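You operate a simulated robot arm through the tools that you are given. There is no shell and no other tool. Be economical: measure what you need, move in short steps, check, and stop when the job is done.

The job below is to be done with a simulated two-armed robot. You get a single attempt, and the scene is never put back.

## Task
Carry the small case with both arms and set it on the window side of the island table.
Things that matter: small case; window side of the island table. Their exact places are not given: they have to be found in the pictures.

The check looks at the end state, three seconds after you hand in, the way a careful person would. Anything else that was tipped, shoved, dropped, spilled or broken makes it a failure.

## Robot
Two 6-joint arms with two-finger parallel grippers on one trunk, on a base that drives. Base frame: it is fixed to the floor where the robot stands at the start and does not move with it; the origin is under the middle of the robot, x ahead of it, y to its left, z up. Lengths are in m, angles in degrees, forces in N, time in s.
The left shoulder is at the start at [-0.108, 0.177, 0.685], the right one opposite. With the tool pointing down near the work surface each hand reaches from about 0.38 to 0.64 m from the robot's upright axis, wherever it stands, measured 20 degrees to its own side. Places, roughly: window side of the island table [-2.1, 1.2, 0.9]. Payload 1.57 kg a hand.
The tool frame of a hand sits at the grasp point between the pads (the TCP): z along the fingers, y along the line on which they close. The tips reach 0.03 m beyond it. The gripper opens to 0.08 m. The fingers are 0.017 m wide and 0.012 m thick; the gripper's body (0.04 by 0.082 m) begins 0.08 m behind the TCP.
Orientation is that of the tool frame in the base frame, as a unit quaternion [x, y, z, w]. With the fingers straight down and closing along the base's y, the tool's x points along the base's -x, its y along +y and its z along -z.

## Interface
- The arms move only by the tool jog_arm. It takes "left_series", "right_series" or both (then of equal length, played together; a hand with none holds still); each is text: rows parted by semicolons, each of 7 numbers parted by spaces: the turn, a rotation vector about the base's x, y, z in degrees, then the shift along the base's x, y, z in m, then the finger opening in m, from 0 to 0.08. In form: rx ry rz dx dy dz jaw; .... A call has 1 to 10 rows; each row shifts and turns the commanded pose from where the row before left it. Each row takes 0.2 s and may step no farther than 0.05 m and 8.6 degrees from the row before; otherwise, or with a gripper value out of range, the whole call is refused. A pose out of reach is approached as far as the arm can. The call stops where the force on the tool passes 40 N (or 10 N more than at its start, if that is more) or the arm is blocked; 0.2 s more then pass. The fingers move at their own pace (about 0.072 m/s each) and stop on an object; they squeeze with about 31 N. The grip force told is the motor's: it shows also when the fingers shut on nothing. Time passes only in rows, and 0.2 s behind the last, so rows that do not move let the fingers close. It gives the time, the measured TCP pose, the force on the tool (base axes), the opening and the grip force at its end, in the units of the frame above (readings bear some noise), with the torque about the TCP (base axes, N m) and any sound that the robot's microphone picked up.
- Cameras (640 x 400 px; columns grow to the right, rows downward): "scene" is now at [0.0441, -0.028, 1.4009]; the picture's right is [-0.36, -0.93, 0.00], its down [-0.72, 0.28, -0.64] and it looks along [0.59, -0.23, -0.77] (base axes); focal length 295 px, centre (320, 200). "left" rides on the left gripper at [0.072, 0.007, -0.122] in its tool frame; the picture's right is [-0.09, 1.00, 0.00], its down [-0.84, -0.08, -0.54] and it looks along [-0.54, -0.05, 0.84] (tool axes); focal length 238 px, centre (320, 200). "right" rides on the right gripper at [0.072, -0.007, -0.122] in its tool frame; the picture's right is [0.09, 1.00, 0.00], its down [-0.84, 0.08, -0.54] and it looks along [-0.54, 0.05, 0.84] (tool axes); focal length 238 px, centre (320, 200).
- grab_frame(camera): a new picture of that camera. The clock stands still meanwhile.
- move_column(by): slides the trunk up (or, below 0, down) by that many m; the arms and the scene camera ride with it, the base frame stays. It gives what a move gives, with no picture.
- steer(legs): drives the robot by 1 to 6 legs, each [ahead, left, turn to the left] in m, m and degrees, along the robot's own axes; the way and the turn of a leg run together, so that a leg with both is an arc; at most 1.5 m and 180 degrees a leg. The arms and the cameras ride along, it lands a little off, and it stops where it bumps. It gives what a move gives.
- turn_head(pan, tilt): turns the head with the scene camera to pan (to the left, within 143 degrees either way) and tilt (down, from -29 to 69), counted from straight ahead of the robot. It gives what a move gives.
- pixel_to_xyz(camera, pixels): for up to 12 pixels [column, row] of the newest picture of that camera ("zoom" is the newest enlarged one), the place [x, y, z] in the base frame of the surface seen there, good to about 0.002 m. The clock stands still meanwhile.
- inspect(camera, box): a new picture of the part [left, top, right, bottom] of that camera's present view, enlarged. The clock stands still meanwhile.
- hand_in(): hands the job in; it is judged then, once.

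Work in short steps. Measure before you move; look again where a grasp or a placing could have gone wrong, and mend it. You have 80 turns and 62 pictures in all, those below and enlarged ones among them. Open the grippers and draw the arms clear of the work before you hand the job in, unless the task says otherwise; then end with one line.

The tools are called after "Call:" as name(argument=value, ...) on one line, values as JSON. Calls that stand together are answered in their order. jog_arm: Moves the arms, as the interface text tells. Its arguments: {"type":"object","properties":{"left_series":{"type":"string"},"right_series":{"type":"string"}},"required":[]} The other tools are called the same way: move_column (by) slides the trunk up or down; steer (legs) drives the base; turn_head (pan, tilt) turns the head that bears the scene camera; grab_frame (camera) takes a picture; pixel_to_xyz (camera, pixels) gives the place of the surface under pixels of a picture; inspect (camera, box) takes an enlarged picture of a part of a camera's view; hand_in () hands the job in.

At the start:

```text
time_s: 0.0
left_position: [0.4588, -0.0349, 1.0005]
left_tcp_rot: [0.0, 1.0, 0.0, 0.0]
left_force: [-0.4, -0.5, 0.5]
left_moment: [0.01, -0.01, -0.01]
left_gripper_width: 0.08
left_finger_force: 0.1
right_position: [0.209, -0.1946, 0.7802]
right_tcp_rot: [0.0, 1.0, 0.0, 0.0]
right_force: [-0.8, -0.7, -0.2]
right_moment: [0.01, 0.05, -0.01]
right_gripper_width: 0.0801
right_finger_force: 0.1
trunk travel left (down, up): [-0.125, 0.203]
robot x, y, heading: [0.0006, -0.002, 0.1]
head pan, tilt: [-21.3, 50.5]
```

scene: 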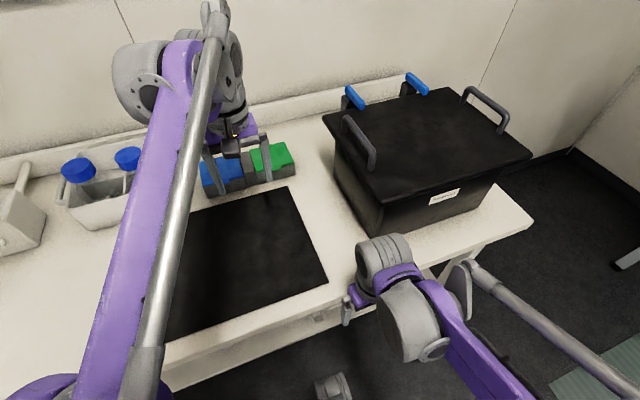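
right: 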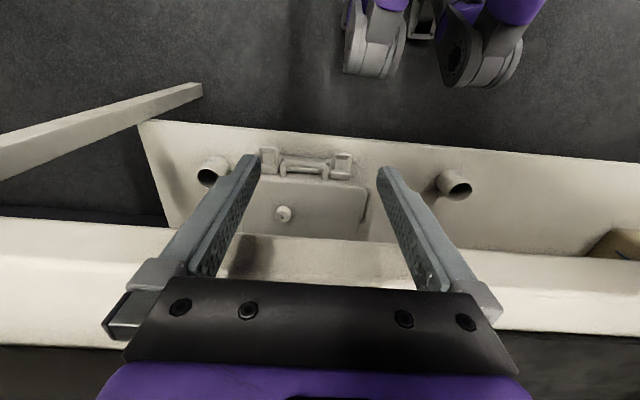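
left: 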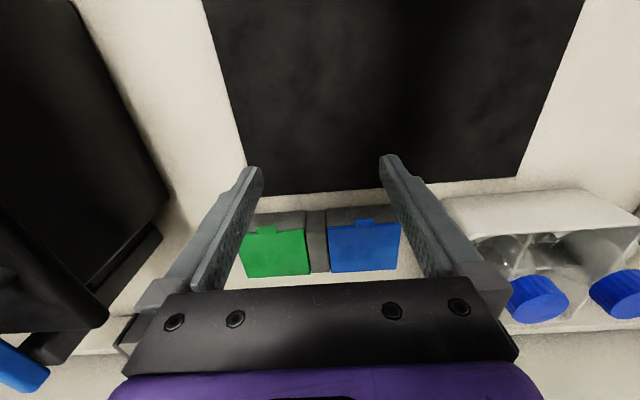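

The black case with grey handles and blue latches stands at about (420,150). I zoom in to it and measure its key points.

Call:
inspect(camera="scene", box=[300, 50, 556, 250])

Call:
pixel_to_xyz(camera="scene", pixels=[[345, 120], [373, 160], [467, 92], [505, 125], [324, 117], [379, 201], [530, 157], [385, 232], [420, 140], [450, 85], [353, 97], [416, 84]])

```text
2.00 times, centred on (428, 150) of scene
```

zoom: 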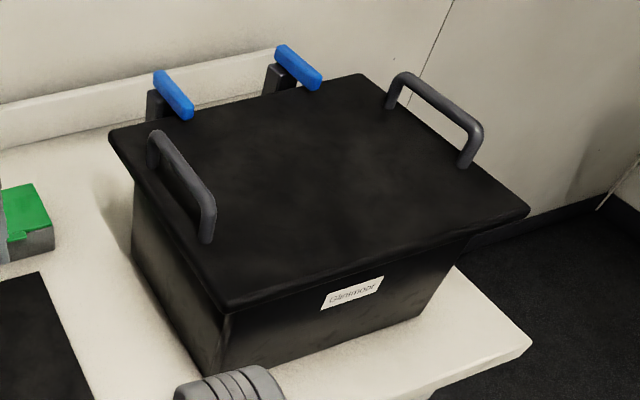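

```text
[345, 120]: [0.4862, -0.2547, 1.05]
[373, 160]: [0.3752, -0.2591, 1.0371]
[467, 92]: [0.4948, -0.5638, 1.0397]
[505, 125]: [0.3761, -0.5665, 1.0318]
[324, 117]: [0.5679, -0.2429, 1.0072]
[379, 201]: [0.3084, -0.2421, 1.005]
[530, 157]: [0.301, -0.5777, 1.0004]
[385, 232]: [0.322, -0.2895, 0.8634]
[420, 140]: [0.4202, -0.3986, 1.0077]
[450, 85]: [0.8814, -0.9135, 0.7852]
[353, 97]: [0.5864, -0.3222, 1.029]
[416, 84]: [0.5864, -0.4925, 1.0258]
```

The case lid spans x 0.30–0.57, y −0.58…−0.24, top z 1.007, with handles at y≈−0.257 and −0.565. Next I look toward the island table behind me.

Call:
turn_head(pan=140, tilt=20)

Call:
grab_frame(camera="scene")

```text
time_s: 2.5
left_position: [0.4603, -0.0353, 0.9989]
left_tcp_rot: [-0.001, 1.0, 0.0, 0.0]
left_force: [0.5, 0.3, -0.5]
left_moment: [0.02, 0.0, 0.01]
left_gripper_width: 0.0797
left_finger_force: 0.1
right_position: [0.2101, -0.1949, 0.779]
right_tcp_rot: [-0.001, 1.0, 0.0, 0.0]
right_force: [-0.4, 0.4, 0.0]
right_moment: [-0.04, 0.01, 0.03]
right_gripper_width: 0.0799
right_finger_force: 0.2
trunk travel left (down, up): [-0.125, 0.203]
robot x, y, heading: [-0.0, -0.0013, 0.0]
head pan, tilt: [140.0, 20.0]
```

```text
57 pictures are left
```

scene: 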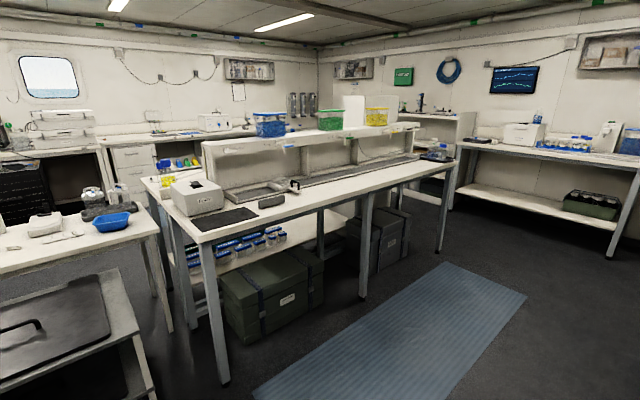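

The island table is the long one at centre with a shelf in the middle; the window is at the left. I measure it.

Call:
pixel_to_xyz(camera="scene", pixels=[[200, 242], [143, 180], [235, 217], [270, 202], [458, 160], [200, 200], [50, 75], [222, 384], [340, 200], [110, 290], [155, 230], [180, 190]])

Call:
inspect(camera="scene", box=[120, 80, 344, 260])

Call:
inspect(camera="scene", box=[0, 160, 240, 400])

```text
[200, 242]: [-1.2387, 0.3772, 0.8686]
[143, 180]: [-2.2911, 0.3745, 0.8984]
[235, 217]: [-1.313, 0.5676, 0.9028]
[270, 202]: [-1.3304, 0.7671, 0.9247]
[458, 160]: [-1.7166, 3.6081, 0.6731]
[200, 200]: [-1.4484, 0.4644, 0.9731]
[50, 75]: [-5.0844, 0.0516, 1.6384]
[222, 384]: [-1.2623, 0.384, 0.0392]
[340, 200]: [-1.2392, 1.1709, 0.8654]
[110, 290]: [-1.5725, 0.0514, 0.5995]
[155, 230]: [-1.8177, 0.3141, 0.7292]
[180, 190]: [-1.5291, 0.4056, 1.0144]
```

```text
2.22 times, centred on (232, 170) of scene
```

zoom: 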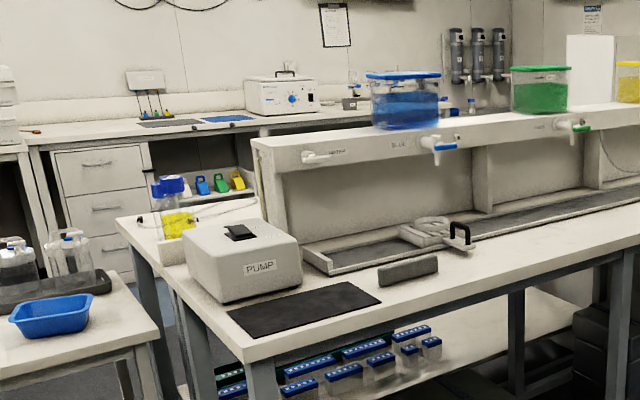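

```text
1.67 times, centred on (120, 280) of scene
```

zoom: 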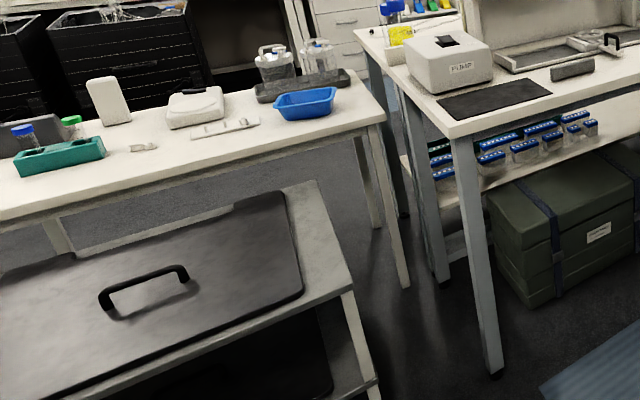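

The island spans x −1.24…−2.3, and the window lies toward −x, so I must reach the far side, with a shelf between. I look around for routes: straight left, right, and behind.

Call:
turn_head(pan=80, tilt=25)

Call:
grab_frame(camera="scene")

Call:
turn_head(pan=-80, tilt=40)

Call:
grab_frame(camera="scene")

Call:
turn_head(pan=-140, tilt=30)

Call:
grab_frame(camera="scene")

```text
time_s: 3.8
left_position: [0.4586, -0.0353, 1.0005]
left_tcp_rot: [-0.001, 1.0, 0.0, 0.0]
left_force: [0.6, -1.2, 0.2]
left_moment: [0.0, 0.0, -0.01]
left_gripper_width: 0.0801
left_finger_force: 0.1
right_position: [0.2098, -0.1956, 0.7809]
right_tcp_rot: [0.0, 1.0, 0.0, 0.0]
right_force: [0.3, -0.6, -0.3]
right_moment: [-0.02, -0.04, 0.0]
right_gripper_width: 0.0799
right_finger_force: 0.1
trunk travel left (down, up): [-0.125, 0.203]
robot x, y, heading: [-0.0036, -0.0023, 0.1]
head pan, tilt: [80.0, 25.0]
```

```text
54 pictures are left
```

scene: 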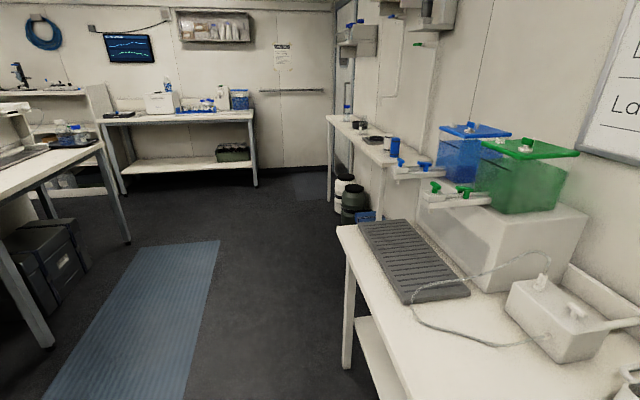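

```text
time_s: 6.2
left_position: [0.4597, -0.0359, 1.0012]
left_tcp_rot: [0.001, 1.0, 0.0, 0.0]
left_force: [-0.1, -0.1, -0.5]
left_moment: [0.01, -0.04, 0.0]
left_gripper_width: 0.0802
left_finger_force: 0.0
right_position: [0.2101, -0.1938, 0.7797]
right_tcp_rot: [0.0, 1.0, 0.001, 0.0]
right_force: [-0.1, -0.7, -0.5]
right_moment: [0.01, 0.02, -0.04]
right_gripper_width: 0.0801
right_finger_force: 0.0
trunk travel left (down, up): [-0.125, 0.203]
robot x, y, heading: [-0.0002, -0.0019, -0.1]
head pan, tilt: [-80.0, 40.0]
```

```text
53 pictures are left
```

scene: 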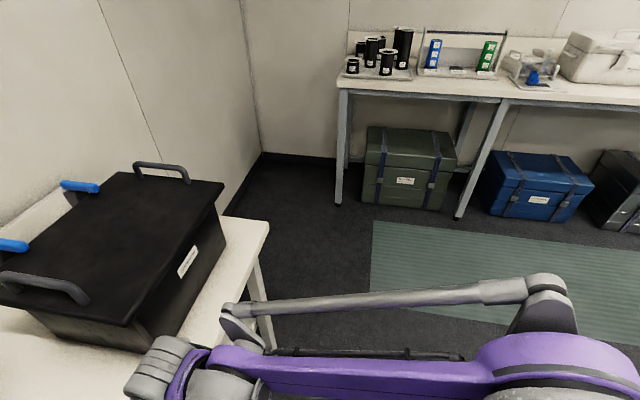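

```text
time_s: 7.5
left_position: [0.4589, -0.0346, 1.0]
left_tcp_rot: [0.0, 1.0, 0.0, 0.0]
left_force: [-0.6, -0.5, -0.4]
left_moment: [-0.01, 0.01, 0.03]
left_gripper_width: 0.0803
left_finger_force: 0.1
right_position: [0.2108, -0.1949, 0.7802]
right_tcp_rot: [0.0, 1.0, -0.002, 0.0]
right_force: [-0.2, 0.2, -0.6]
right_moment: [-0.02, -0.01, 0.0]
right_gripper_width: 0.0798
right_finger_force: 0.1
trunk travel left (down, up): [-0.125, 0.203]
robot x, y, heading: [0.001, -0.0005, 0.0]
head pan, tilt: [-140.0, 30.0]
```

```text
52 pictures are left
```

scene: 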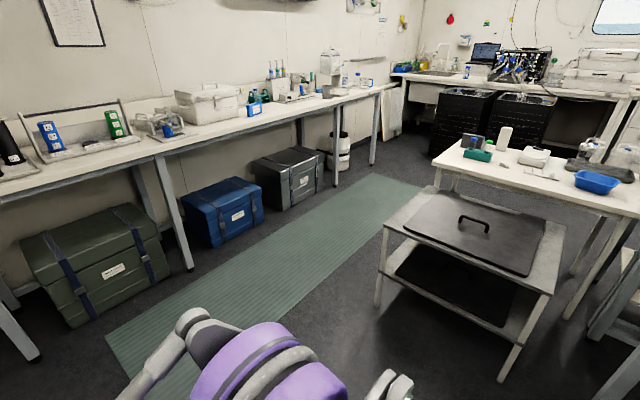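

There are two possible routes: by the green mat (−x on the right) or the blue mat. I measure obstacles in this view.

Call:
pixel_to_xyz(camera="scene", pixels=[[385, 222], [415, 188], [500, 378], [565, 225], [433, 160], [458, 140], [570, 318], [640, 215], [430, 150], [490, 95], [375, 160], [340, 250]])

Call:
inspect(camera="scene", box=[400, 20, 640, 220])

```text
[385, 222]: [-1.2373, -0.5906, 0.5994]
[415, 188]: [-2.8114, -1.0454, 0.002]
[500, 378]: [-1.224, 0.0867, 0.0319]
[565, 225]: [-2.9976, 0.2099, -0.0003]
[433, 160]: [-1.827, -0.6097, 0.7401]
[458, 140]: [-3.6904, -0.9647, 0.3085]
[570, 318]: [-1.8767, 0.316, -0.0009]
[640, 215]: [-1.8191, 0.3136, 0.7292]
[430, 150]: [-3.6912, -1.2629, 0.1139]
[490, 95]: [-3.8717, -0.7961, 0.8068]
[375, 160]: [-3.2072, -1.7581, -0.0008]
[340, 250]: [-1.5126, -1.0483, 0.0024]
```

```text
2.00 times, centred on (520, 120) of scene
```

zoom: 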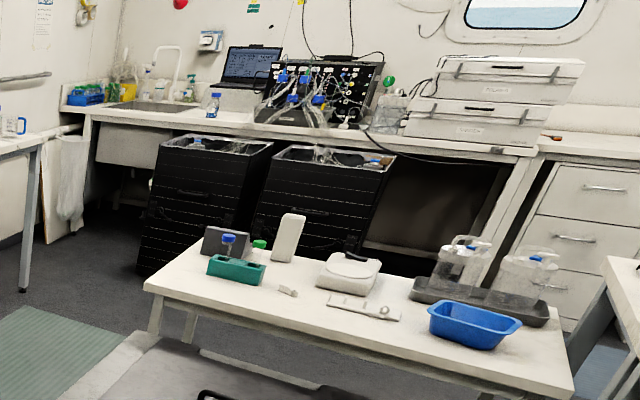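

The route over the green mat and then along the aisle at x≈−3 looks workable with heading unchanged. I measure the right counter's front edge, boxes and the far side of the white table.

Call:
pixel_to_xyz(camera="scene", pixels=[[200, 143], [300, 114], [390, 88], [165, 270], [245, 220], [318, 190], [374, 163], [590, 300], [30, 355], [60, 320], [600, 175], [510, 145]])

Call:
pixel_to_xyz(camera="zoom", pixels=[[600, 160], [560, 300], [280, 160], [450, 255], [545, 290], [520, 350], [215, 255], [290, 240], [150, 270], [30, 290], [580, 250], [630, 265]])

Call:
turn_head(pan=-30, tilt=60)

Call:
grab_frame(camera="scene")

```text
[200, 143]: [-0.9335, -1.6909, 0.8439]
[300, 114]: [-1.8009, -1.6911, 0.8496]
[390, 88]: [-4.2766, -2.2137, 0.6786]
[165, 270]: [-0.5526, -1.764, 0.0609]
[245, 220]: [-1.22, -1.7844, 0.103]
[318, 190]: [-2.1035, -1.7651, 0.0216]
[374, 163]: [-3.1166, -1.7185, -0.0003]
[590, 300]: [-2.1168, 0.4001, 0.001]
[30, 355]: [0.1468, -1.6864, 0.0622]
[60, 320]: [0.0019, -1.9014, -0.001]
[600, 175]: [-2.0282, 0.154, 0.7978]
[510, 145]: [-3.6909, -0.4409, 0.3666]
```

```text
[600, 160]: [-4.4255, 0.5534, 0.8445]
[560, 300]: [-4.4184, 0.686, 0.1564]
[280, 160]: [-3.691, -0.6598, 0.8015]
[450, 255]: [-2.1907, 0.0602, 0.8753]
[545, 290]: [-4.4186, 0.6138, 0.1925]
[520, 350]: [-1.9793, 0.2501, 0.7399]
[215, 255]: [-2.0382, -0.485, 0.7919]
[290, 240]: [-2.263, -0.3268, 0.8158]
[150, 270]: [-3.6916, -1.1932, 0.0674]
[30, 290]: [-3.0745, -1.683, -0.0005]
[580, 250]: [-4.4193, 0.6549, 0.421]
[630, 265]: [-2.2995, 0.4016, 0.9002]
```

```text
time_s: 9.4
left_position: [0.4597, -0.0346, 0.9987]
left_tcp_rot: [0.0, 1.0, 0.0, 0.0]
left_force: [0.1, -0.2, -0.1]
left_moment: [0.02, 0.02, 0.02]
left_gripper_width: 0.08
left_finger_force: 0.0
right_position: [0.2112, -0.1951, 0.7815]
right_tcp_rot: [0.0, 1.0, 0.001, 0.0]
right_force: [-0.3, 0.8, -0.2]
right_moment: [-0.01, 0.03, 0.02]
right_gripper_width: 0.0801
right_finger_force: 0.1
trunk travel left (down, up): [-0.125, 0.203]
robot x, y, heading: [-0.002, 0.0037, -0.0]
head pan, tilt: [-30.0, 60.0]
```

```text
50 pictures are left
```

scene: 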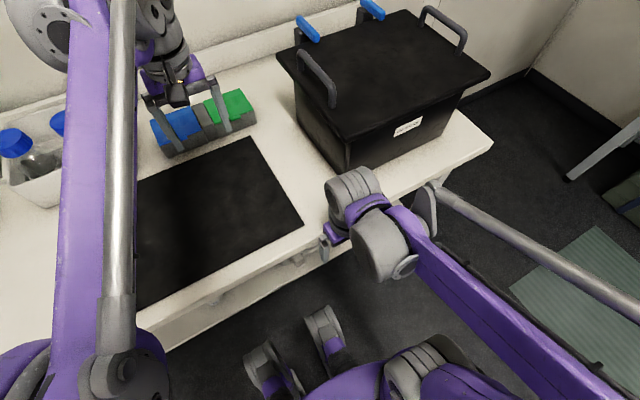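

I check the table's front edge and the base wheels before moving the right hand up past it.

Call:
pixel_to_xyz(camera="scene", pixels=[[302, 250], [300, 264], [430, 170], [492, 143], [265, 360], [322, 325], [345, 175], [332, 98], [298, 50], [424, 10], [462, 45], [325, 240]])

Call:
grab_frame(camera="right")

Call:
pixel_to_xyz(camera="right", pixels=[[310, 190], [310, 245], [310, 270], [60, 270], [560, 290], [455, 190], [290, 145], [360, 60]])

```text
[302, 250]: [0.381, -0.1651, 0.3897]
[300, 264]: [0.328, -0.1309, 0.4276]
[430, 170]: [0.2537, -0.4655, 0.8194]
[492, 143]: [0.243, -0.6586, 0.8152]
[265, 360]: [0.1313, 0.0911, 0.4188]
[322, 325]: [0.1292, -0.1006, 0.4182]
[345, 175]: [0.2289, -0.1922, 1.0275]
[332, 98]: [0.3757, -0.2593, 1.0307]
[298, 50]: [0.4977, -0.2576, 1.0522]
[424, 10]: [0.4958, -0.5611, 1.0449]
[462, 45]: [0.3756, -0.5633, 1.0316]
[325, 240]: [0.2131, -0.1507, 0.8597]
```

```text
49 pictures are left
```

right: 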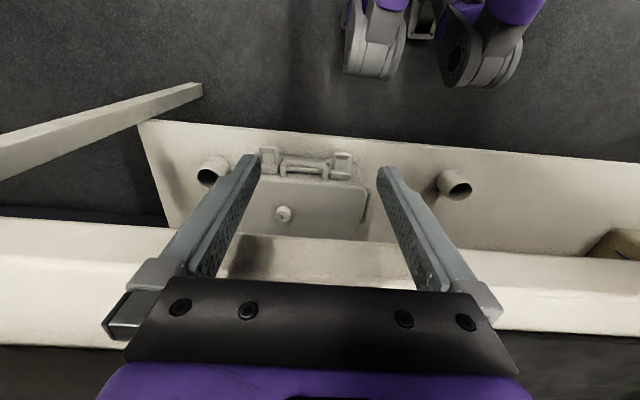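

```text
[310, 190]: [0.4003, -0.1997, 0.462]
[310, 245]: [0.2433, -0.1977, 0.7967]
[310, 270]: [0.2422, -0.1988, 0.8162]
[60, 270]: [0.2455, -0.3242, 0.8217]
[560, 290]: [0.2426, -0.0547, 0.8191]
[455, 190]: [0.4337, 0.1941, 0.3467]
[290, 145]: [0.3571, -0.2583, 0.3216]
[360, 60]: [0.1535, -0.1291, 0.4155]
```

The table edge is at x≈0.243, so the right hand is just in front of it. I draw it back 3 cm, then raise the column by 0.15.

Call:
jog_arm(right_series="0 0 0 -0.03 0 0 0.08")

Call:
move_column(by=0.15)

Call:
jog_arm(left_series="0 0 0 0 0.04 0 0.08;0 0 0 0 0.04 0 0.08;0 0 0 0 0.04 0 0.08;0 0 0 0 0.04 0 0.08;0 0 0 -0.02 0.03 0 0.08;0 0 0 0 0 0 0.08", right_series="0 0 0 0 0 0.04 0.08;0 0 0 0 0 0.04 0.08;0 0 0 0 0 0.04 0.08;0 0 0 0 0 0.04 0.08;0 0 0 0 0 0.04 0.08;0 0 0 0 0 0.02 0.08")

```text
time_s: 9.8
left_position: [0.4583, -0.0357, 0.9995]
left_tcp_rot: [0.0, 1.0, 0.0, 0.0]
left_force: [-0.5, 0.3, 0.0]
left_moment: [0.04, 0.03, 0.02]
left_gripper_width: 0.0799
left_finger_force: 0.1
right_position: [0.1789, -0.1951, 0.7796]
right_tcp_rot: [-0.001, 1.0, 0.0, 0.001]
right_force: [-0.2, -1.0, -0.6]
right_moment: [0.0, -0.02, 0.05]
right_gripper_width: 0.08
right_finger_force: 0.0
trunk travel left (down, up): [-0.125, 0.203]
robot x, y, heading: [-0.0009, 0.0005, -0.0]
head pan, tilt: [-30.0, 60.0]
```

```text
time_s: 11.6
left_position: [0.4594, -0.0351, 1.15]
left_tcp_rot: [0.0, 1.0, 0.0, 0.0]
left_force: [-0.3, 0.2, -0.3]
left_moment: [0.02, -0.01, 0.01]
left_gripper_width: 0.0802
left_finger_force: 0.0
right_position: [0.1787, -0.1948, 0.9298]
right_tcp_rot: [0.0, 1.0, 0.0, -0.001]
right_force: [0.1, -0.6, 0.1]
right_moment: [-0.01, 0.01, -0.05]
right_gripper_width: 0.0798
right_finger_force: 0.0
trunk travel left (down, up): [-0.275, 0.053]
robot x, y, heading: [0.0015, 0.0034, -0.5]
head pan, tilt: [-30.0, 60.0]
```

```text
time_s: 13.0
left_position: [0.4404, 0.1566, 1.1489]
left_tcp_rot: [0.0, 1.0, 0.0, 0.0]
left_force: [0.0, -0.4, -0.7]
left_moment: [0.03, 0.01, 0.01]
left_gripper_width: 0.0801
left_finger_force: 0.1
right_position: [0.1805, -0.1946, 1.1508]
right_tcp_rot: [0.0, 1.0, 0.001, 0.0]
right_force: [-0.1, -0.6, 0.0]
right_moment: [0.01, -0.01, 0.0]
right_gripper_width: 0.0801
right_finger_force: 0.1
trunk travel left (down, up): [-0.275, 0.053]
robot x, y, heading: [0.0039, -0.0009, -0.1]
head pan, tilt: [-30.0, 60.0]
```

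Both hands are at z≈1.15, above the handles (1.05). I drive right 0.41 m to face the case.

Call:
steer(legs=[[0, -0.41, 0]])

Call:
jog_arm(right_series="0 0 0 0.045 0.01 0 0.08;0 0 0 0.045 0.01 0 0.08;0 0 0 0.045 0.01 0 0.08;0 0 0 0.045 0.01 0 0.08;0 0 0 0.045 0 0 0.08;0 0 0 0.03 0 0 0.08;0 0 0 0 0 0 0.08")

Call:
turn_head(pan=0, tilt=60)

Call:
grab_frame(camera="scene")

```text
time_s: 17.2
left_position: [0.4401, -0.2609, 1.1493]
left_tcp_rot: [0.0, 1.0, 0.0, 0.001]
left_force: [0.3, 0.1, 0.3]
left_moment: [0.01, -0.01, 0.01]
left_gripper_width: 0.0801
left_finger_force: 0.1
right_position: [0.1804, -0.6095, 1.1512]
right_tcp_rot: [0.0, 1.0, 0.0, -0.001]
right_force: [0.2, 0.4, -0.2]
right_moment: [0.02, 0.02, 0.01]
right_gripper_width: 0.0804
right_finger_force: 0.1
trunk travel left (down, up): [-0.275, 0.053]
robot x, y, heading: [0.0022, -0.4161, -0.1]
head pan, tilt: [-30.0, 60.0]
```

```text
time_s: 18.8
left_position: [0.4403, -0.2596, 1.1493]
left_tcp_rot: [0.0, 1.0, 0.0, 0.0]
left_force: [-0.7, -0.5, 0.3]
left_moment: [0.0, -0.03, 0.01]
left_gripper_width: 0.08
left_finger_force: 0.0
right_position: [0.4341, -0.569, 1.1497]
right_tcp_rot: [0.001, 1.0, 0.0, 0.0]
right_force: [0.2, 0.3, 0.4]
right_moment: [0.02, -0.02, -0.03]
right_gripper_width: 0.08
right_finger_force: 0.0
trunk travel left (down, up): [-0.275, 0.053]
robot x, y, heading: [-0.0011, -0.4167, 0.4]
head pan, tilt: [-30.0, 60.0]
```

```text
time_s: 19.7
left_position: [0.441, -0.2594, 1.1479]
left_tcp_rot: [0.0, 1.0, 0.0, 0.001]
left_force: [0.3, 0.2, 0.2]
left_moment: [0.0, 0.02, 0.02]
left_gripper_width: 0.0799
left_finger_force: 0.0
right_position: [0.4349, -0.5697, 1.1502]
right_tcp_rot: [0.0, 1.0, -0.001, 0.0]
right_force: [0.1, -0.3, -0.3]
right_moment: [0.0, 0.01, -0.02]
right_gripper_width: 0.0801
right_finger_force: 0.1
trunk travel left (down, up): [-0.275, 0.053]
robot x, y, heading: [-0.0, -0.4151, 0.1]
head pan, tilt: [0.0, 60.0]
```

```text
48 pictures are left
```

scene: 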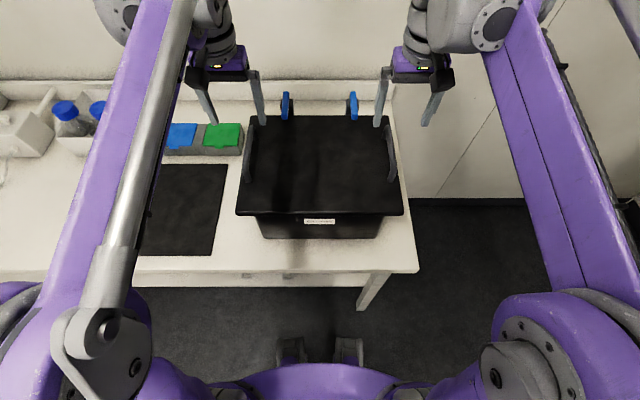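

The hands hang over both handles. The handles sit on the lid, so I check the blue latches at (286,105) and (352,105) and look via the hand cameras.

Call:
inspect(camera="scene", box=[224, 80, 416, 200])

Call:
grab_frame(camera="left")

Call:
grab_frame(camera="right")

```text
3.33 times, centred on (320, 140) of scene
```

zoom: 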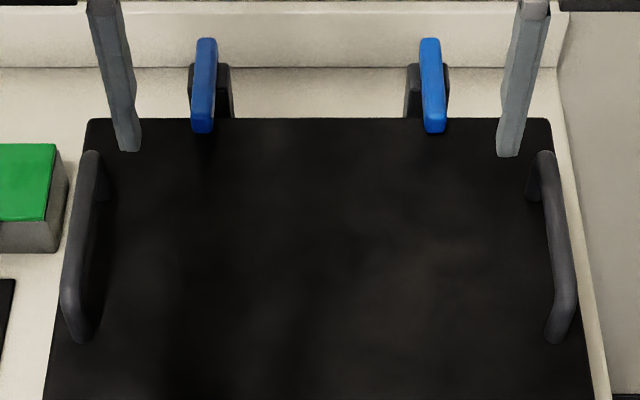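

```text
46 pictures are left
```

left: 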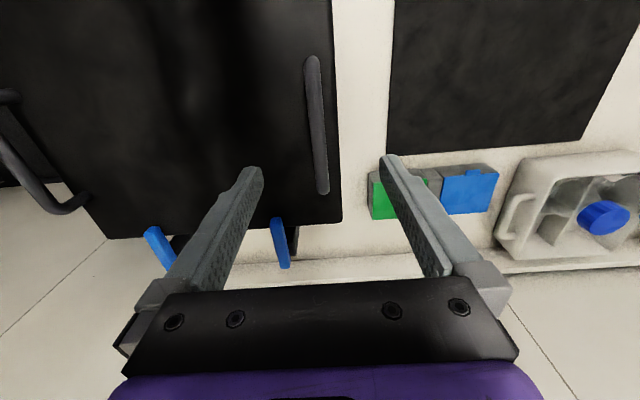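

```text
45 pictures are left
```

right: 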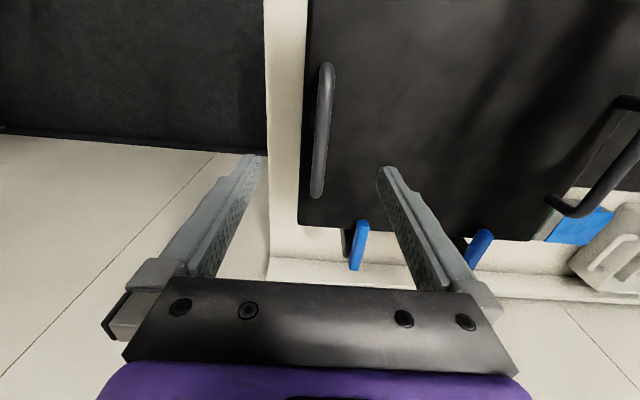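

I measure the ends of the blue levers and the posts to tell whether they clamp the lid.

Call:
pixel_to_xyz(camera="zoom", pixels=[[206, 42], [202, 122], [202, 130], [430, 42], [435, 130], [222, 100], [412, 100], [260, 122], [95, 155], [80, 330], [545, 155], [556, 335]])

Call:
inspect(camera="right", box=[300, 180, 520, 300])

Call:
pixel_to_xyz(camera="right", pixels=[[320, 120], [318, 180], [322, 75], [450, 100], [355, 265], [363, 225], [308, 200], [346, 245]])

```text
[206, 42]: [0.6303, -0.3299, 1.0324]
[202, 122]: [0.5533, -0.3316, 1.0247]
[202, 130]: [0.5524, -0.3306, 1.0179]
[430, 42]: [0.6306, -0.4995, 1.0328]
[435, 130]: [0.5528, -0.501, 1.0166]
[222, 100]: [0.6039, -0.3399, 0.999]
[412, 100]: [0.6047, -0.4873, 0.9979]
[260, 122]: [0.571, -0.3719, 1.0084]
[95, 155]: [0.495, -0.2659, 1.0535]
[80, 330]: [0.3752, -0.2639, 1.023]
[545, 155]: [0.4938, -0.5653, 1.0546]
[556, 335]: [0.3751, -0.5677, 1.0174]
```

```text
2.91 times, centred on (410, 240) of right
```

zoom: 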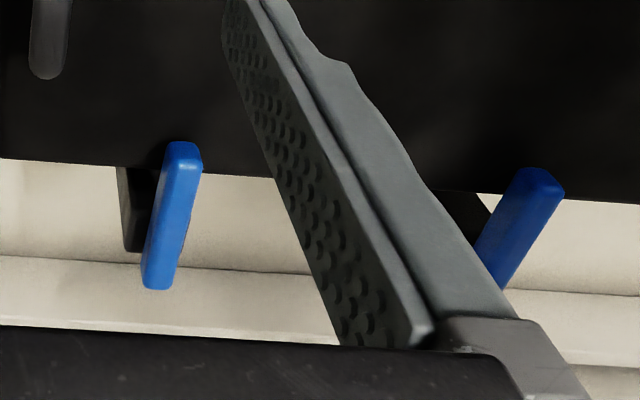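

```text
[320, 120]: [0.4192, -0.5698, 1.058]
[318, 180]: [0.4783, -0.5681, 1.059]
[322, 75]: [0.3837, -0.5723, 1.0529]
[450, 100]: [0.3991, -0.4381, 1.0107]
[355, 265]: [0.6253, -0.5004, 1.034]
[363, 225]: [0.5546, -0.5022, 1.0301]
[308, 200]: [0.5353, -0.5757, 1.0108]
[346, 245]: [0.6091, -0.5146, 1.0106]
```

The levers overlap the lid edge, but the dark posts at x≈0.60 could be part of the case or hold-downs fixed to the bench. I tilt the left hand camera to look behind the case from its left side.

Call:
jog_arm(left_series="0 0 0 0.01 0.04 0 0.08;-8 0 0 0.01 0.04 0 0.08;-8 0 0 0.01 0.04 -0.02 0.08;-8 0 0 0.01 0.01 -0.02 0.08;-8 0 0 0.01 0 -0.02 0.08;-8 0 0 0 0 -0.02 0.08;-8 0 0 0 0 -0.02 0.08;-8 0 0 0 0 -0.02 0.08;0 0 0 0 0 -0.02 0.08;0 0 0 0 0 0 0.08")

Call:
grab_frame(camera="left")

```text
time_s: 21.9
left_position: [0.4903, -0.129, 1.0102]
left_tcp_rot: [-0.001, 0.883, -0.469, 0.0]
left_force: [-0.4, 0.1, 0.0]
left_moment: [0.04, -0.01, -0.02]
left_gripper_width: 0.08
left_finger_force: 0.0
right_position: [0.4347, -0.5689, 1.1494]
right_tcp_rot: [0.0, 1.0, 0.0, 0.0]
right_force: [0.0, 0.4, 0.4]
right_moment: [0.01, 0.0, -0.02]
right_gripper_width: 0.08
right_finger_force: 0.1
trunk travel left (down, up): [-0.275, 0.053]
robot x, y, heading: [-0.0025, -0.4143, -0.3]
head pan, tilt: [0.0, 60.0]
```

```text
43 pictures are left
```

left: 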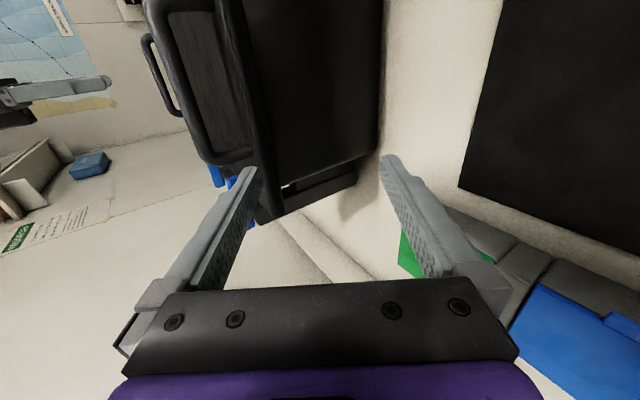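

The side of the case is in view; I enlarge the region behind it around (300,185).

Call:
inspect(camera="left", box=[190, 110, 390, 240])

Call:
pixel_to_xyz(camera="left", pixels=[[340, 180], [285, 205], [265, 215], [320, 170], [230, 182], [250, 224], [375, 140], [365, 170], [320, 186], [288, 184], [215, 175], [195, 100]])

```text
3.08 times, centred on (290, 175) of left
```

zoom: 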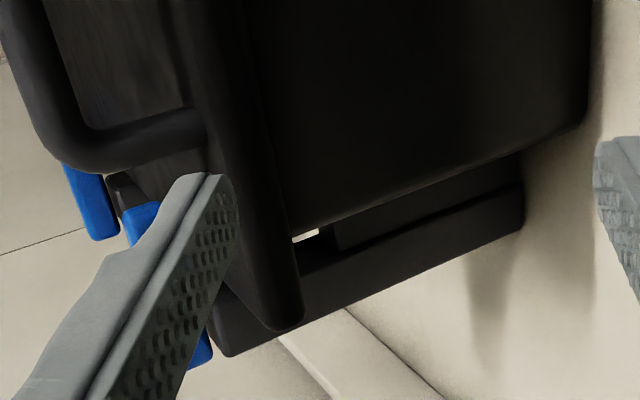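

```text
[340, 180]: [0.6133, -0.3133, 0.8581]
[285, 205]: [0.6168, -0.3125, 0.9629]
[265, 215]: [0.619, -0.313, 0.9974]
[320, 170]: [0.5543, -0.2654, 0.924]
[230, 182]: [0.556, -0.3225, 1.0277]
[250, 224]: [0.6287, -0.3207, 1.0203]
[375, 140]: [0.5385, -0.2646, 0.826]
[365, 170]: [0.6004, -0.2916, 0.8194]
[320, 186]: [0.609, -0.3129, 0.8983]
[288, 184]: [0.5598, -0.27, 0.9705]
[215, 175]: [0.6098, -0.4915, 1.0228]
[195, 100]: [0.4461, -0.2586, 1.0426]
```

The posts stand on the bench (z 0.82 up to 1.0) separate from the case, with blue levers overhanging the lid by ~2 cm. I check the gap between lever underside and lid.

Call:
inspect(camera="scene", box=[274, 85, 306, 125])

Call:
inspect(camera="scene", box=[340, 85, 372, 125])

```text
10.00 times, centred on (290, 105) of scene
```

zoom: 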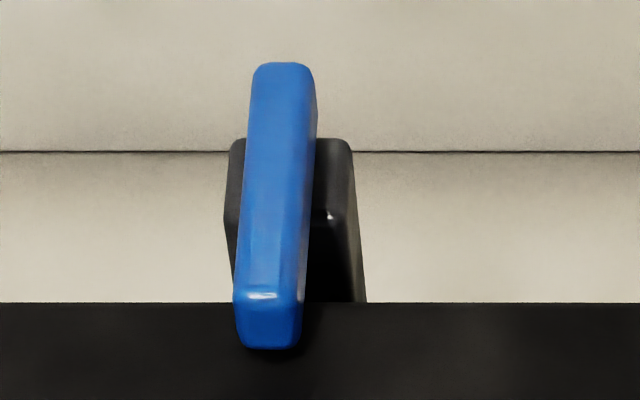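

```text
10.00 times, centred on (356, 105) of scene
```

zoom: 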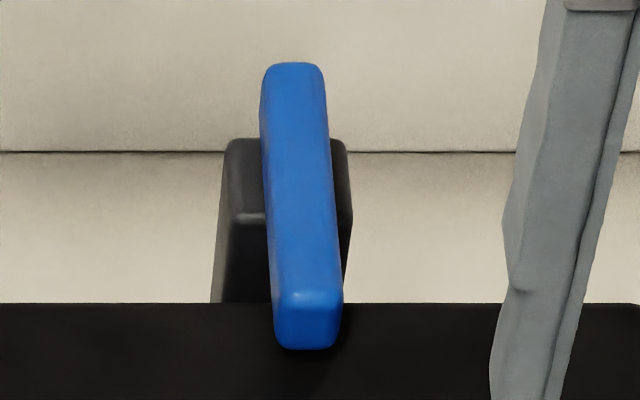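

I read the lever-tip bottom and the lid just in front of it.

Call:
pixel_to_xyz(camera="zoom", pixels=[[308, 335], [308, 344], [308, 348], [308, 353], [308, 360], [308, 375], [295, 66], [240, 145], [345, 145], [240, 215], [345, 200], [250, 295]])

```text
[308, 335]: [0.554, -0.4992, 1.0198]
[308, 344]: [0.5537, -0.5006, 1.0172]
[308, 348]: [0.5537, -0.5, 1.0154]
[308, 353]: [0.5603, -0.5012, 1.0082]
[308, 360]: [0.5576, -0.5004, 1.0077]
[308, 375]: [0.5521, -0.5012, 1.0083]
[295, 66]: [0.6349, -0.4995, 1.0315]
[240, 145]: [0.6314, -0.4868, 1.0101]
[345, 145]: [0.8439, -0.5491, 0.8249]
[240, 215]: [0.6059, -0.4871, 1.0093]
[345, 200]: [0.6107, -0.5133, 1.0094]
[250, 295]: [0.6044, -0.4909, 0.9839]
```

The lever underside is about 6 mm above the lid, so the case can be slid ~4.5 cm toward me out from under the levers without touching them. I bring the left hand back upright over its handle.

Call:
jog_arm(left_series="0 0 0 0 0 0.03 0.08;8 0 0 0 0 0.03 0.08;8 0 0 0 0 0.02 0.08;8 0 0 0 0 0.02 0.08;8 0 0 -0.01 0 0.02 0.08;8 0 0 -0.01 -0.01 0.02 0.08;8 0 0 -0.01 -0.04 0 0.08;8 0 0 -0.02 -0.04 0 0.08;0 0 0 -0.005 -0.04 0 0.08;0 0 0 0 0 0 0.08")

Call:
grab_frame(camera="left")

Call:
pixel_to_xyz(camera="left", pixels=[[315, 90], [319, 130], [322, 170], [309, 90], [321, 90], [313, 130], [325, 130]])

Call:
pixel_to_xyz(camera="right", pixels=[[325, 100], [322, 130], [319, 160], [317, 130], [328, 130], [313, 160], [325, 160]])

```text
time_s: 24.1
left_position: [0.4339, -0.2602, 1.1486]
left_tcp_rot: [-0.001, 1.0, 0.0, 0.0]
left_force: [-0.7, 0.3, 0.0]
left_moment: [0.01, 0.0, 0.01]
left_gripper_width: 0.0801
left_finger_force: 0.1
right_position: [0.4341, -0.568, 1.1497]
right_tcp_rot: [0.0, 1.0, 0.001, 0.0]
right_force: [1.3, 0.3, 0.2]
right_moment: [0.03, 0.01, -0.01]
right_gripper_width: 0.0802
right_finger_force: 0.1
trunk travel left (down, up): [-0.275, 0.053]
robot x, y, heading: [0.0003, -0.416, 0.3]
head pan, tilt: [0.0, 60.0]
```

```text
39 pictures are left
```

left: 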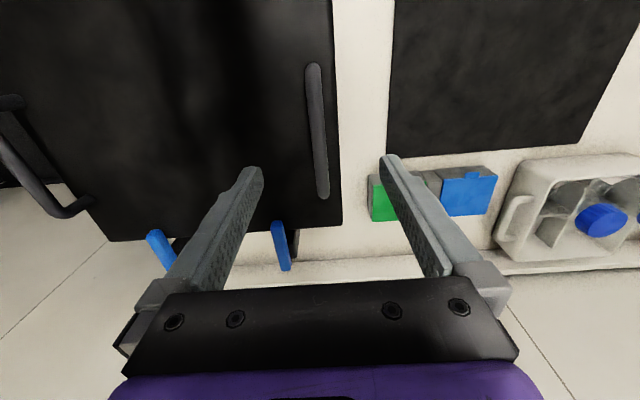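

```text
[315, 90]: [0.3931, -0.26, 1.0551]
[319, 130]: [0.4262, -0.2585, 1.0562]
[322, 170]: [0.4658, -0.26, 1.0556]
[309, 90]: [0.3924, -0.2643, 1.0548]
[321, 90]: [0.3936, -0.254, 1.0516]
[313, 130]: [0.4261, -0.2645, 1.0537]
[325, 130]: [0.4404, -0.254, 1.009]
```

```text
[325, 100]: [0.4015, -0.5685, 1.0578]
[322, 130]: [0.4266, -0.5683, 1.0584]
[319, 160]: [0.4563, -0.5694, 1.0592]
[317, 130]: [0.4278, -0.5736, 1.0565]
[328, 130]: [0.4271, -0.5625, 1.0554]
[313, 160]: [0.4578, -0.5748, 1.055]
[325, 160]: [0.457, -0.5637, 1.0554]
```

The hands are centred on the handles (y −0.259 and −0.568, tops z 1.057). I lower by the column 0.10 m, then close both grippers.

Call:
move_column(by=-0.1)

Call:
grab_frame(camera="scene")

```text
time_s: 25.4
left_position: [0.4358, -0.2596, 1.0485]
left_tcp_rot: [0.0, 1.0, 0.0, 0.0]
left_force: [1.0, -0.5, 0.2]
left_moment: [-0.01, 0.0, 0.0]
left_gripper_width: 0.08
left_finger_force: 0.1
right_position: [0.4357, -0.5681, 1.0505]
right_tcp_rot: [0.0, 1.0, 0.0, 0.001]
right_force: [-0.4, -1.2, 0.2]
right_moment: [-0.01, 0.0, -0.03]
right_gripper_width: 0.0802
right_finger_force: 0.1
trunk travel left (down, up): [-0.175, 0.153]
robot x, y, heading: [0.0026, -0.4171, 0.0]
head pan, tilt: [0.0, 60.0]
```

```text
38 pictures are left
```

scene: 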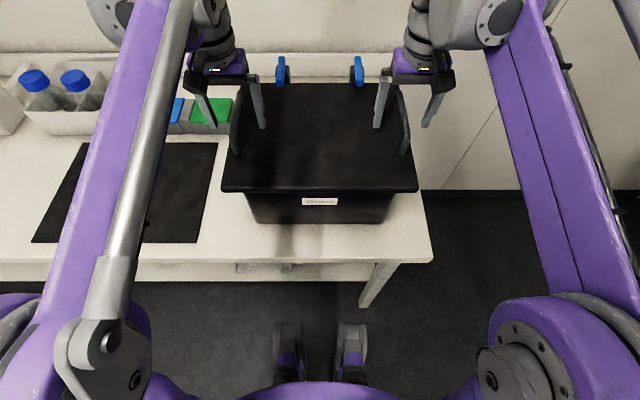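

The handles lie between the fingers of both hands; I close the grippers.

Call:
jog_arm(left_series="0 0 0 0 0 0 0;0 0 0 0 0 0 0;0 0 0 0 0 0 0;0 0 0 0 0 0 0;0 0 0 0 0 0 0", right_series="0 0 0 0 0 0 0;0 0 0 0 0 0 0;0 0 0 0 0 0 0;0 0 0 0 0 0 0;0 0 0 0 0 0 0")

```text
time_s: 26.6
left_position: [0.4352, -0.2614, 1.0473]
left_tcp_rot: [0.0, 1.0, 0.0, 0.0]
left_force: [0.0, -19.9, 1.8]
left_moment: [-0.01, 0.01, -0.01]
left_gripper_width: 0.0138
left_finger_force: 29.9
right_position: [0.4357, -0.566, 1.0498]
right_tcp_rot: [-0.001, 1.0, 0.001, 0.0]
right_force: [-0.4, 18.6, 0.9]
right_moment: [0.0, 0.02, -0.03]
right_gripper_width: 0.0136
right_finger_force: 30.4
trunk travel left (down, up): [-0.175, 0.153]
robot x, y, heading: [-0.0001, -0.4157, 0.1]
head pan, tilt: [0.0, 60.0]
```

Both hold the handles at 14 mm. There's a ±19 N inward pull between the hands, which I relieve by a 2 mm shift each before sliding.

Call:
jog_arm(left_series="0 0 0 0 -0.002 0 0;0 0 0 0 0 0 0", right_series="0 0 0 0 0.002 0 0;0 0 0 0 0 0 0")

```text
time_s: 27.2
left_position: [0.4347, -0.2613, 1.0492]
left_tcp_rot: [-0.001, 1.0, 0.002, 0.001]
left_force: [4.7, -1.0, 13.6]
left_moment: [-0.01, 0.34, -0.01]
left_gripper_width: 0.0133
left_finger_force: 30.2
right_position: [0.435, -0.5666, 1.0513]
right_tcp_rot: [0.001, 1.0, -0.001, 0.0]
right_force: [0.4, 2.8, 1.5]
right_moment: [0.05, 0.07, -0.01]
right_gripper_width: 0.0133
right_finger_force: 30.6
trunk travel left (down, up): [-0.175, 0.153]
robot x, y, heading: [-0.0025, -0.4126, -0.2]
head pan, tilt: [0.0, 60.0]
```

Relieved. Now I slide the case toward me in small steps: 4.5 cm in all.

Call:
jog_arm(left_series="0 0 0 -0.005 0 0.001 0;0 0 0 -0.01 0 0 0;0 0 0 -0.01 0 0 0;0 0 0 -0.01 0 0 0;0 0 0 -0.01 0 0 0;0 0 0 0 0 0 0", right_series="0 0 0 -0.005 0 0.001 0;0 0 0 -0.01 0 0 0;0 0 0 -0.01 0 0 0;0 0 0 -0.01 0 0 0;0 0 0 -0.01 0 0 0;0 0 0 0 0 0 0")

Call:
grab_frame(camera="scene")

```text
time_s: 28.6
left_position: [0.3898, -0.2618, 1.0494]
left_tcp_rot: [0.0, 1.0, 0.001, -0.001]
left_force: [0.4, 22.2, -0.4]
left_moment: [0.01, 0.1, -0.01]
left_gripper_width: 0.0135
left_finger_force: 29.8
right_position: [0.391, -0.5679, 1.0512]
right_tcp_rot: [0.001, 1.0, -0.002, -0.001]
right_force: [0.3, -22.5, 0.6]
right_moment: [-0.05, -0.02, 0.02]
right_gripper_width: 0.0136
right_finger_force: 30.4
trunk travel left (down, up): [-0.175, 0.153]
robot x, y, heading: [0.002, -0.4186, -0.0]
head pan, tilt: [0.0, 60.0]
```

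```text
37 pictures are left
```

scene: 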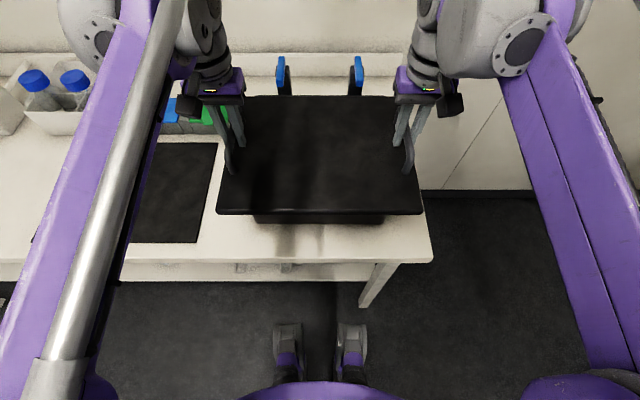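

The case followed. I verify the lid's rear edge against the lever tips and whether the body moved with the lid.

Call:
inspect(camera="scene", box=[200, 50, 440, 230])

Call:
pixel_to_xyz(camera="scene", pixels=[[320, 98], [300, 99], [283, 92], [358, 92], [250, 98], [390, 98], [320, 219], [260, 218], [380, 218], [320, 205], [225, 215], [420, 212]])

```text
2.22 times, centred on (320, 140) of scene
```

zoom: 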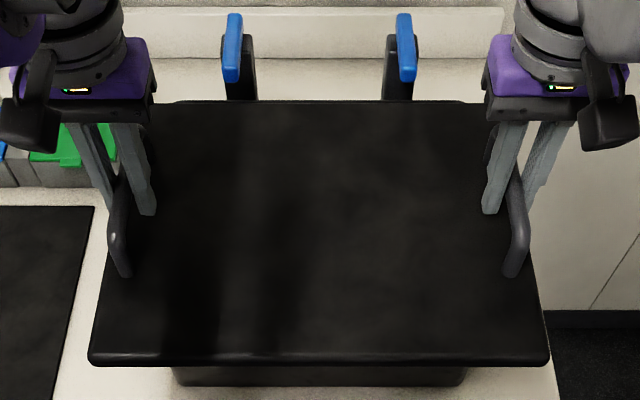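

```text
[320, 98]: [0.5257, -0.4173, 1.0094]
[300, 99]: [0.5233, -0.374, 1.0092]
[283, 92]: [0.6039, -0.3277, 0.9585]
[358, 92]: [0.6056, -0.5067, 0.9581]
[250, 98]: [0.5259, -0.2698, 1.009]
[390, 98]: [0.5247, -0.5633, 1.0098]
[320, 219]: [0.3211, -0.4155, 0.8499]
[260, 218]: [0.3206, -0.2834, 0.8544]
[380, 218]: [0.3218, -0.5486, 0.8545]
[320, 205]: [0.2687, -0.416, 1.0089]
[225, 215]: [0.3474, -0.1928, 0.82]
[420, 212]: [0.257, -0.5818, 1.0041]
```

The lid moved 4.5 cm, but the body's front face still reads x≈0.321, so the lid may have slid over the body. I take a closer look before anything else.

Call:
inspect(camera="scene", box=[220, 180, 430, 290])

Call:
grab_frame(camera="left")

```text
3.05 times, centred on (325, 235) of scene
```

zoom: 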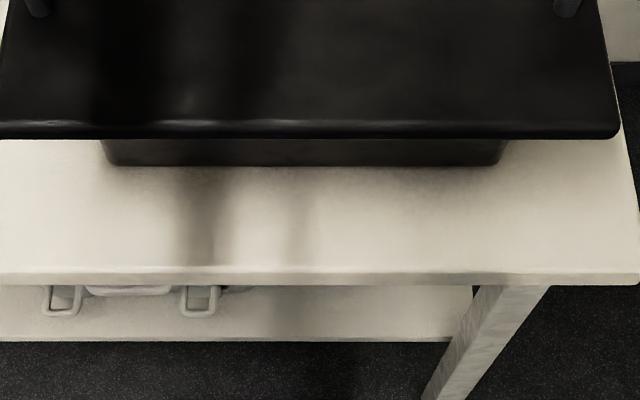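

```text
34 pictures are left
```

left: 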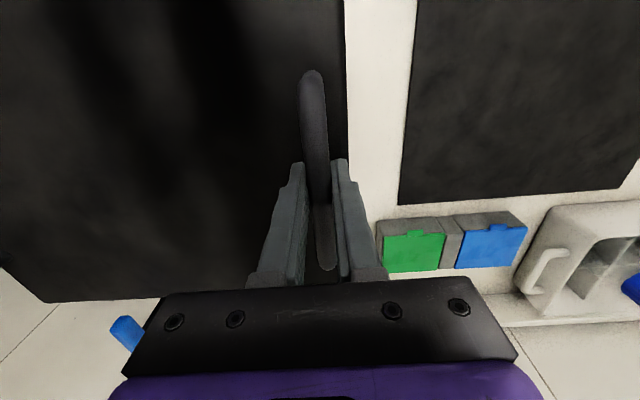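

The lid is separate from the body. A tiny lift of 8 mm (clear of the levers) will tell from the forces whether only the lid comes up.

Call:
jog_arm(left_series="0 0 0 0 0 0.004 0;0 0 0 0 0 0.004 0;0 0 0 0 0 0 0;0 0 0 0 0 0 0", right_series="0 0 0 0 0 0.004 0;0 0 0 0 0 0.004 0;0 0 0 0 0 0 0;0 0 0 0 0 0 0")

Call:
pixel_to_xyz(camera="left", pixels=[[50, 290], [150, 290], [120, 330], [330, 300]])

Call:
inspect(camera="scene", box=[200, 50, 440, 230])

```text
time_s: 29.6
left_position: [0.3895, -0.2614, 1.0569]
left_tcp_rot: [0.0, 1.0, 0.001, 0.0]
left_force: [1.0, 22.3, -1.8]
left_moment: [0.0, 0.03, 0.02]
left_gripper_width: 0.0133
left_finger_force: 30.2
right_position: [0.3907, -0.5676, 1.0585]
right_tcp_rot: [-0.001, 1.0, -0.001, 0.0]
right_force: [-0.5, -21.9, -2.0]
right_moment: [-0.02, 0.02, 0.04]
right_gripper_width: 0.0137
right_finger_force: 30.0
trunk travel left (down, up): [-0.175, 0.153]
robot x, y, heading: [0.0006, -0.4152, -0.2]
head pan, tilt: [0.0, 60.0]
```

```text
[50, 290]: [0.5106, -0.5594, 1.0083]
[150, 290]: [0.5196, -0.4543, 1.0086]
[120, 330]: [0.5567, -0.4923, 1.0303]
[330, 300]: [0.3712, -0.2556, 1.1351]
```

```text
2.22 times, centred on (320, 140) of scene
```

zoom: 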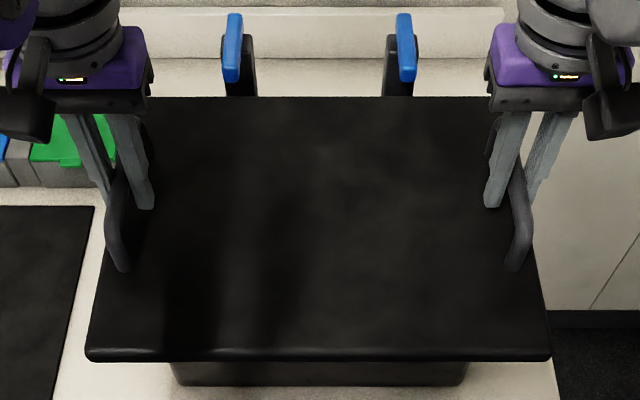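

Only the lid (≈0.4 kg) comes up. I raise it by the column and back off 0.4 m to see the body, its label and inside.

Call:
move_column(by=0.1)

Call:
steer(legs=[[-0.4, 0, 0]])

Call:
turn_head(pan=0, tilt=40)

Call:
grab_frame(camera="scene")

```text
time_s: 31.0
left_position: [0.391, -0.2603, 1.1567]
left_tcp_rot: [0.0, 1.0, 0.001, 0.0]
left_force: [0.1, 26.1, -3.4]
left_moment: [0.02, -0.09, -0.02]
left_gripper_width: 0.0136
left_finger_force: 30.2
right_position: [0.3893, -0.568, 1.1588]
right_tcp_rot: [0.001, 1.0, -0.002, 0.0]
right_force: [-0.6, -26.8, -2.0]
right_moment: [-0.02, 0.07, 0.01]
right_gripper_width: 0.0134
right_finger_force: 30.4
trunk travel left (down, up): [-0.275, 0.053]
robot x, y, heading: [0.0019, -0.4089, 0.2]
head pan, tilt: [0.0, 60.0]
```

```text
time_s: 33.5
left_position: [-0.0065, -0.2606, 1.1569]
left_tcp_rot: [-0.001, 1.0, 0.002, 0.001]
left_force: [0.3, 26.0, -2.6]
left_moment: [-0.01, 0.0, 0.01]
left_gripper_width: 0.0132
left_finger_force: 29.9
right_position: [-0.0069, -0.5675, 1.1593]
right_tcp_rot: [-0.001, 1.0, -0.002, 0.0]
right_force: [-0.2, -26.8, -1.9]
right_moment: [-0.04, 0.03, 0.0]
right_gripper_width: 0.0136
right_finger_force: 30.4
trunk travel left (down, up): [-0.275, 0.053]
robot x, y, heading: [-0.3946, -0.4176, 0.3]
head pan, tilt: [0.0, 60.0]
```

```text
time_s: 34.3
left_position: [-0.0056, -0.261, 1.1584]
left_tcp_rot: [-0.001, 1.0, 0.003, 0.0]
left_force: [-0.3, 2.1, -2.3]
left_moment: [0.01, 0.02, -0.03]
left_gripper_width: 0.0135
left_finger_force: 30.0
right_position: [-0.0061, -0.5672, 1.1598]
right_tcp_rot: [0.001, 1.0, -0.002, -0.001]
right_force: [-0.1, -2.0, -1.7]
right_moment: [0.01, 0.01, 0.0]
right_gripper_width: 0.0132
right_finger_force: 30.0
trunk travel left (down, up): [-0.275, 0.053]
robot x, y, heading: [-0.3918, -0.413, 0.1]
head pan, tilt: [0.0, 40.0]
```

```text
32 pictures are left
```

scene: 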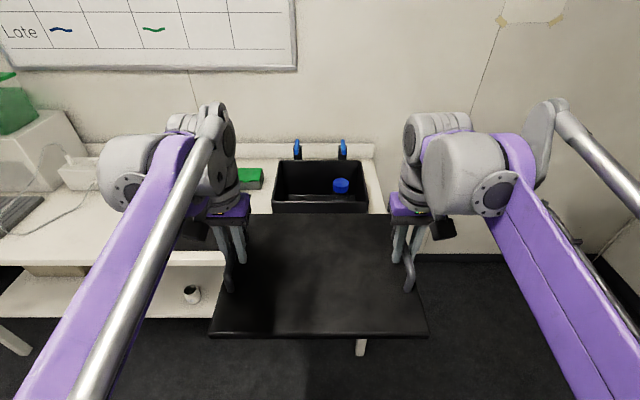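

The tub is open with a blue-capped item inside at (341,185). I zoom in.

Call:
inspect(camera="scene", box=[256, 130, 384, 220])

Call:
pixel_to_xyz(camera="zoom", pixels=[[430, 280], [100, 160], [545, 160], [90, 380], [555, 380], [430, 330], [205, 80], [215, 140], [435, 130], [300, 300], [320, 370], [420, 260]])

```text
4.44 times, centred on (320, 175) of scene
```

zoom: 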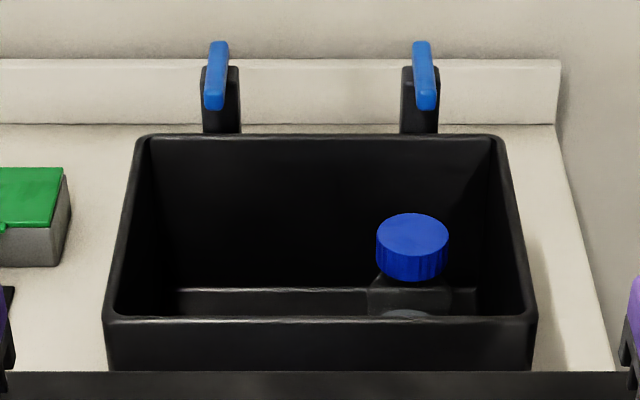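

```text
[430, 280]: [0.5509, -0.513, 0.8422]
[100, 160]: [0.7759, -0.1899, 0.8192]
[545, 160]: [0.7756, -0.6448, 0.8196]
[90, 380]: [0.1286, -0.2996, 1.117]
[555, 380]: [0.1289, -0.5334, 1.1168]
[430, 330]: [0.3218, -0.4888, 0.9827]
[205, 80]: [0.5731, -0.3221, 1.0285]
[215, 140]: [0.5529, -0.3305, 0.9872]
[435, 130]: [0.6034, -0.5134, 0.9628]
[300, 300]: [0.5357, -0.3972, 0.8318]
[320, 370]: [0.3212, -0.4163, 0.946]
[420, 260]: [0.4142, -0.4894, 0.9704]
```

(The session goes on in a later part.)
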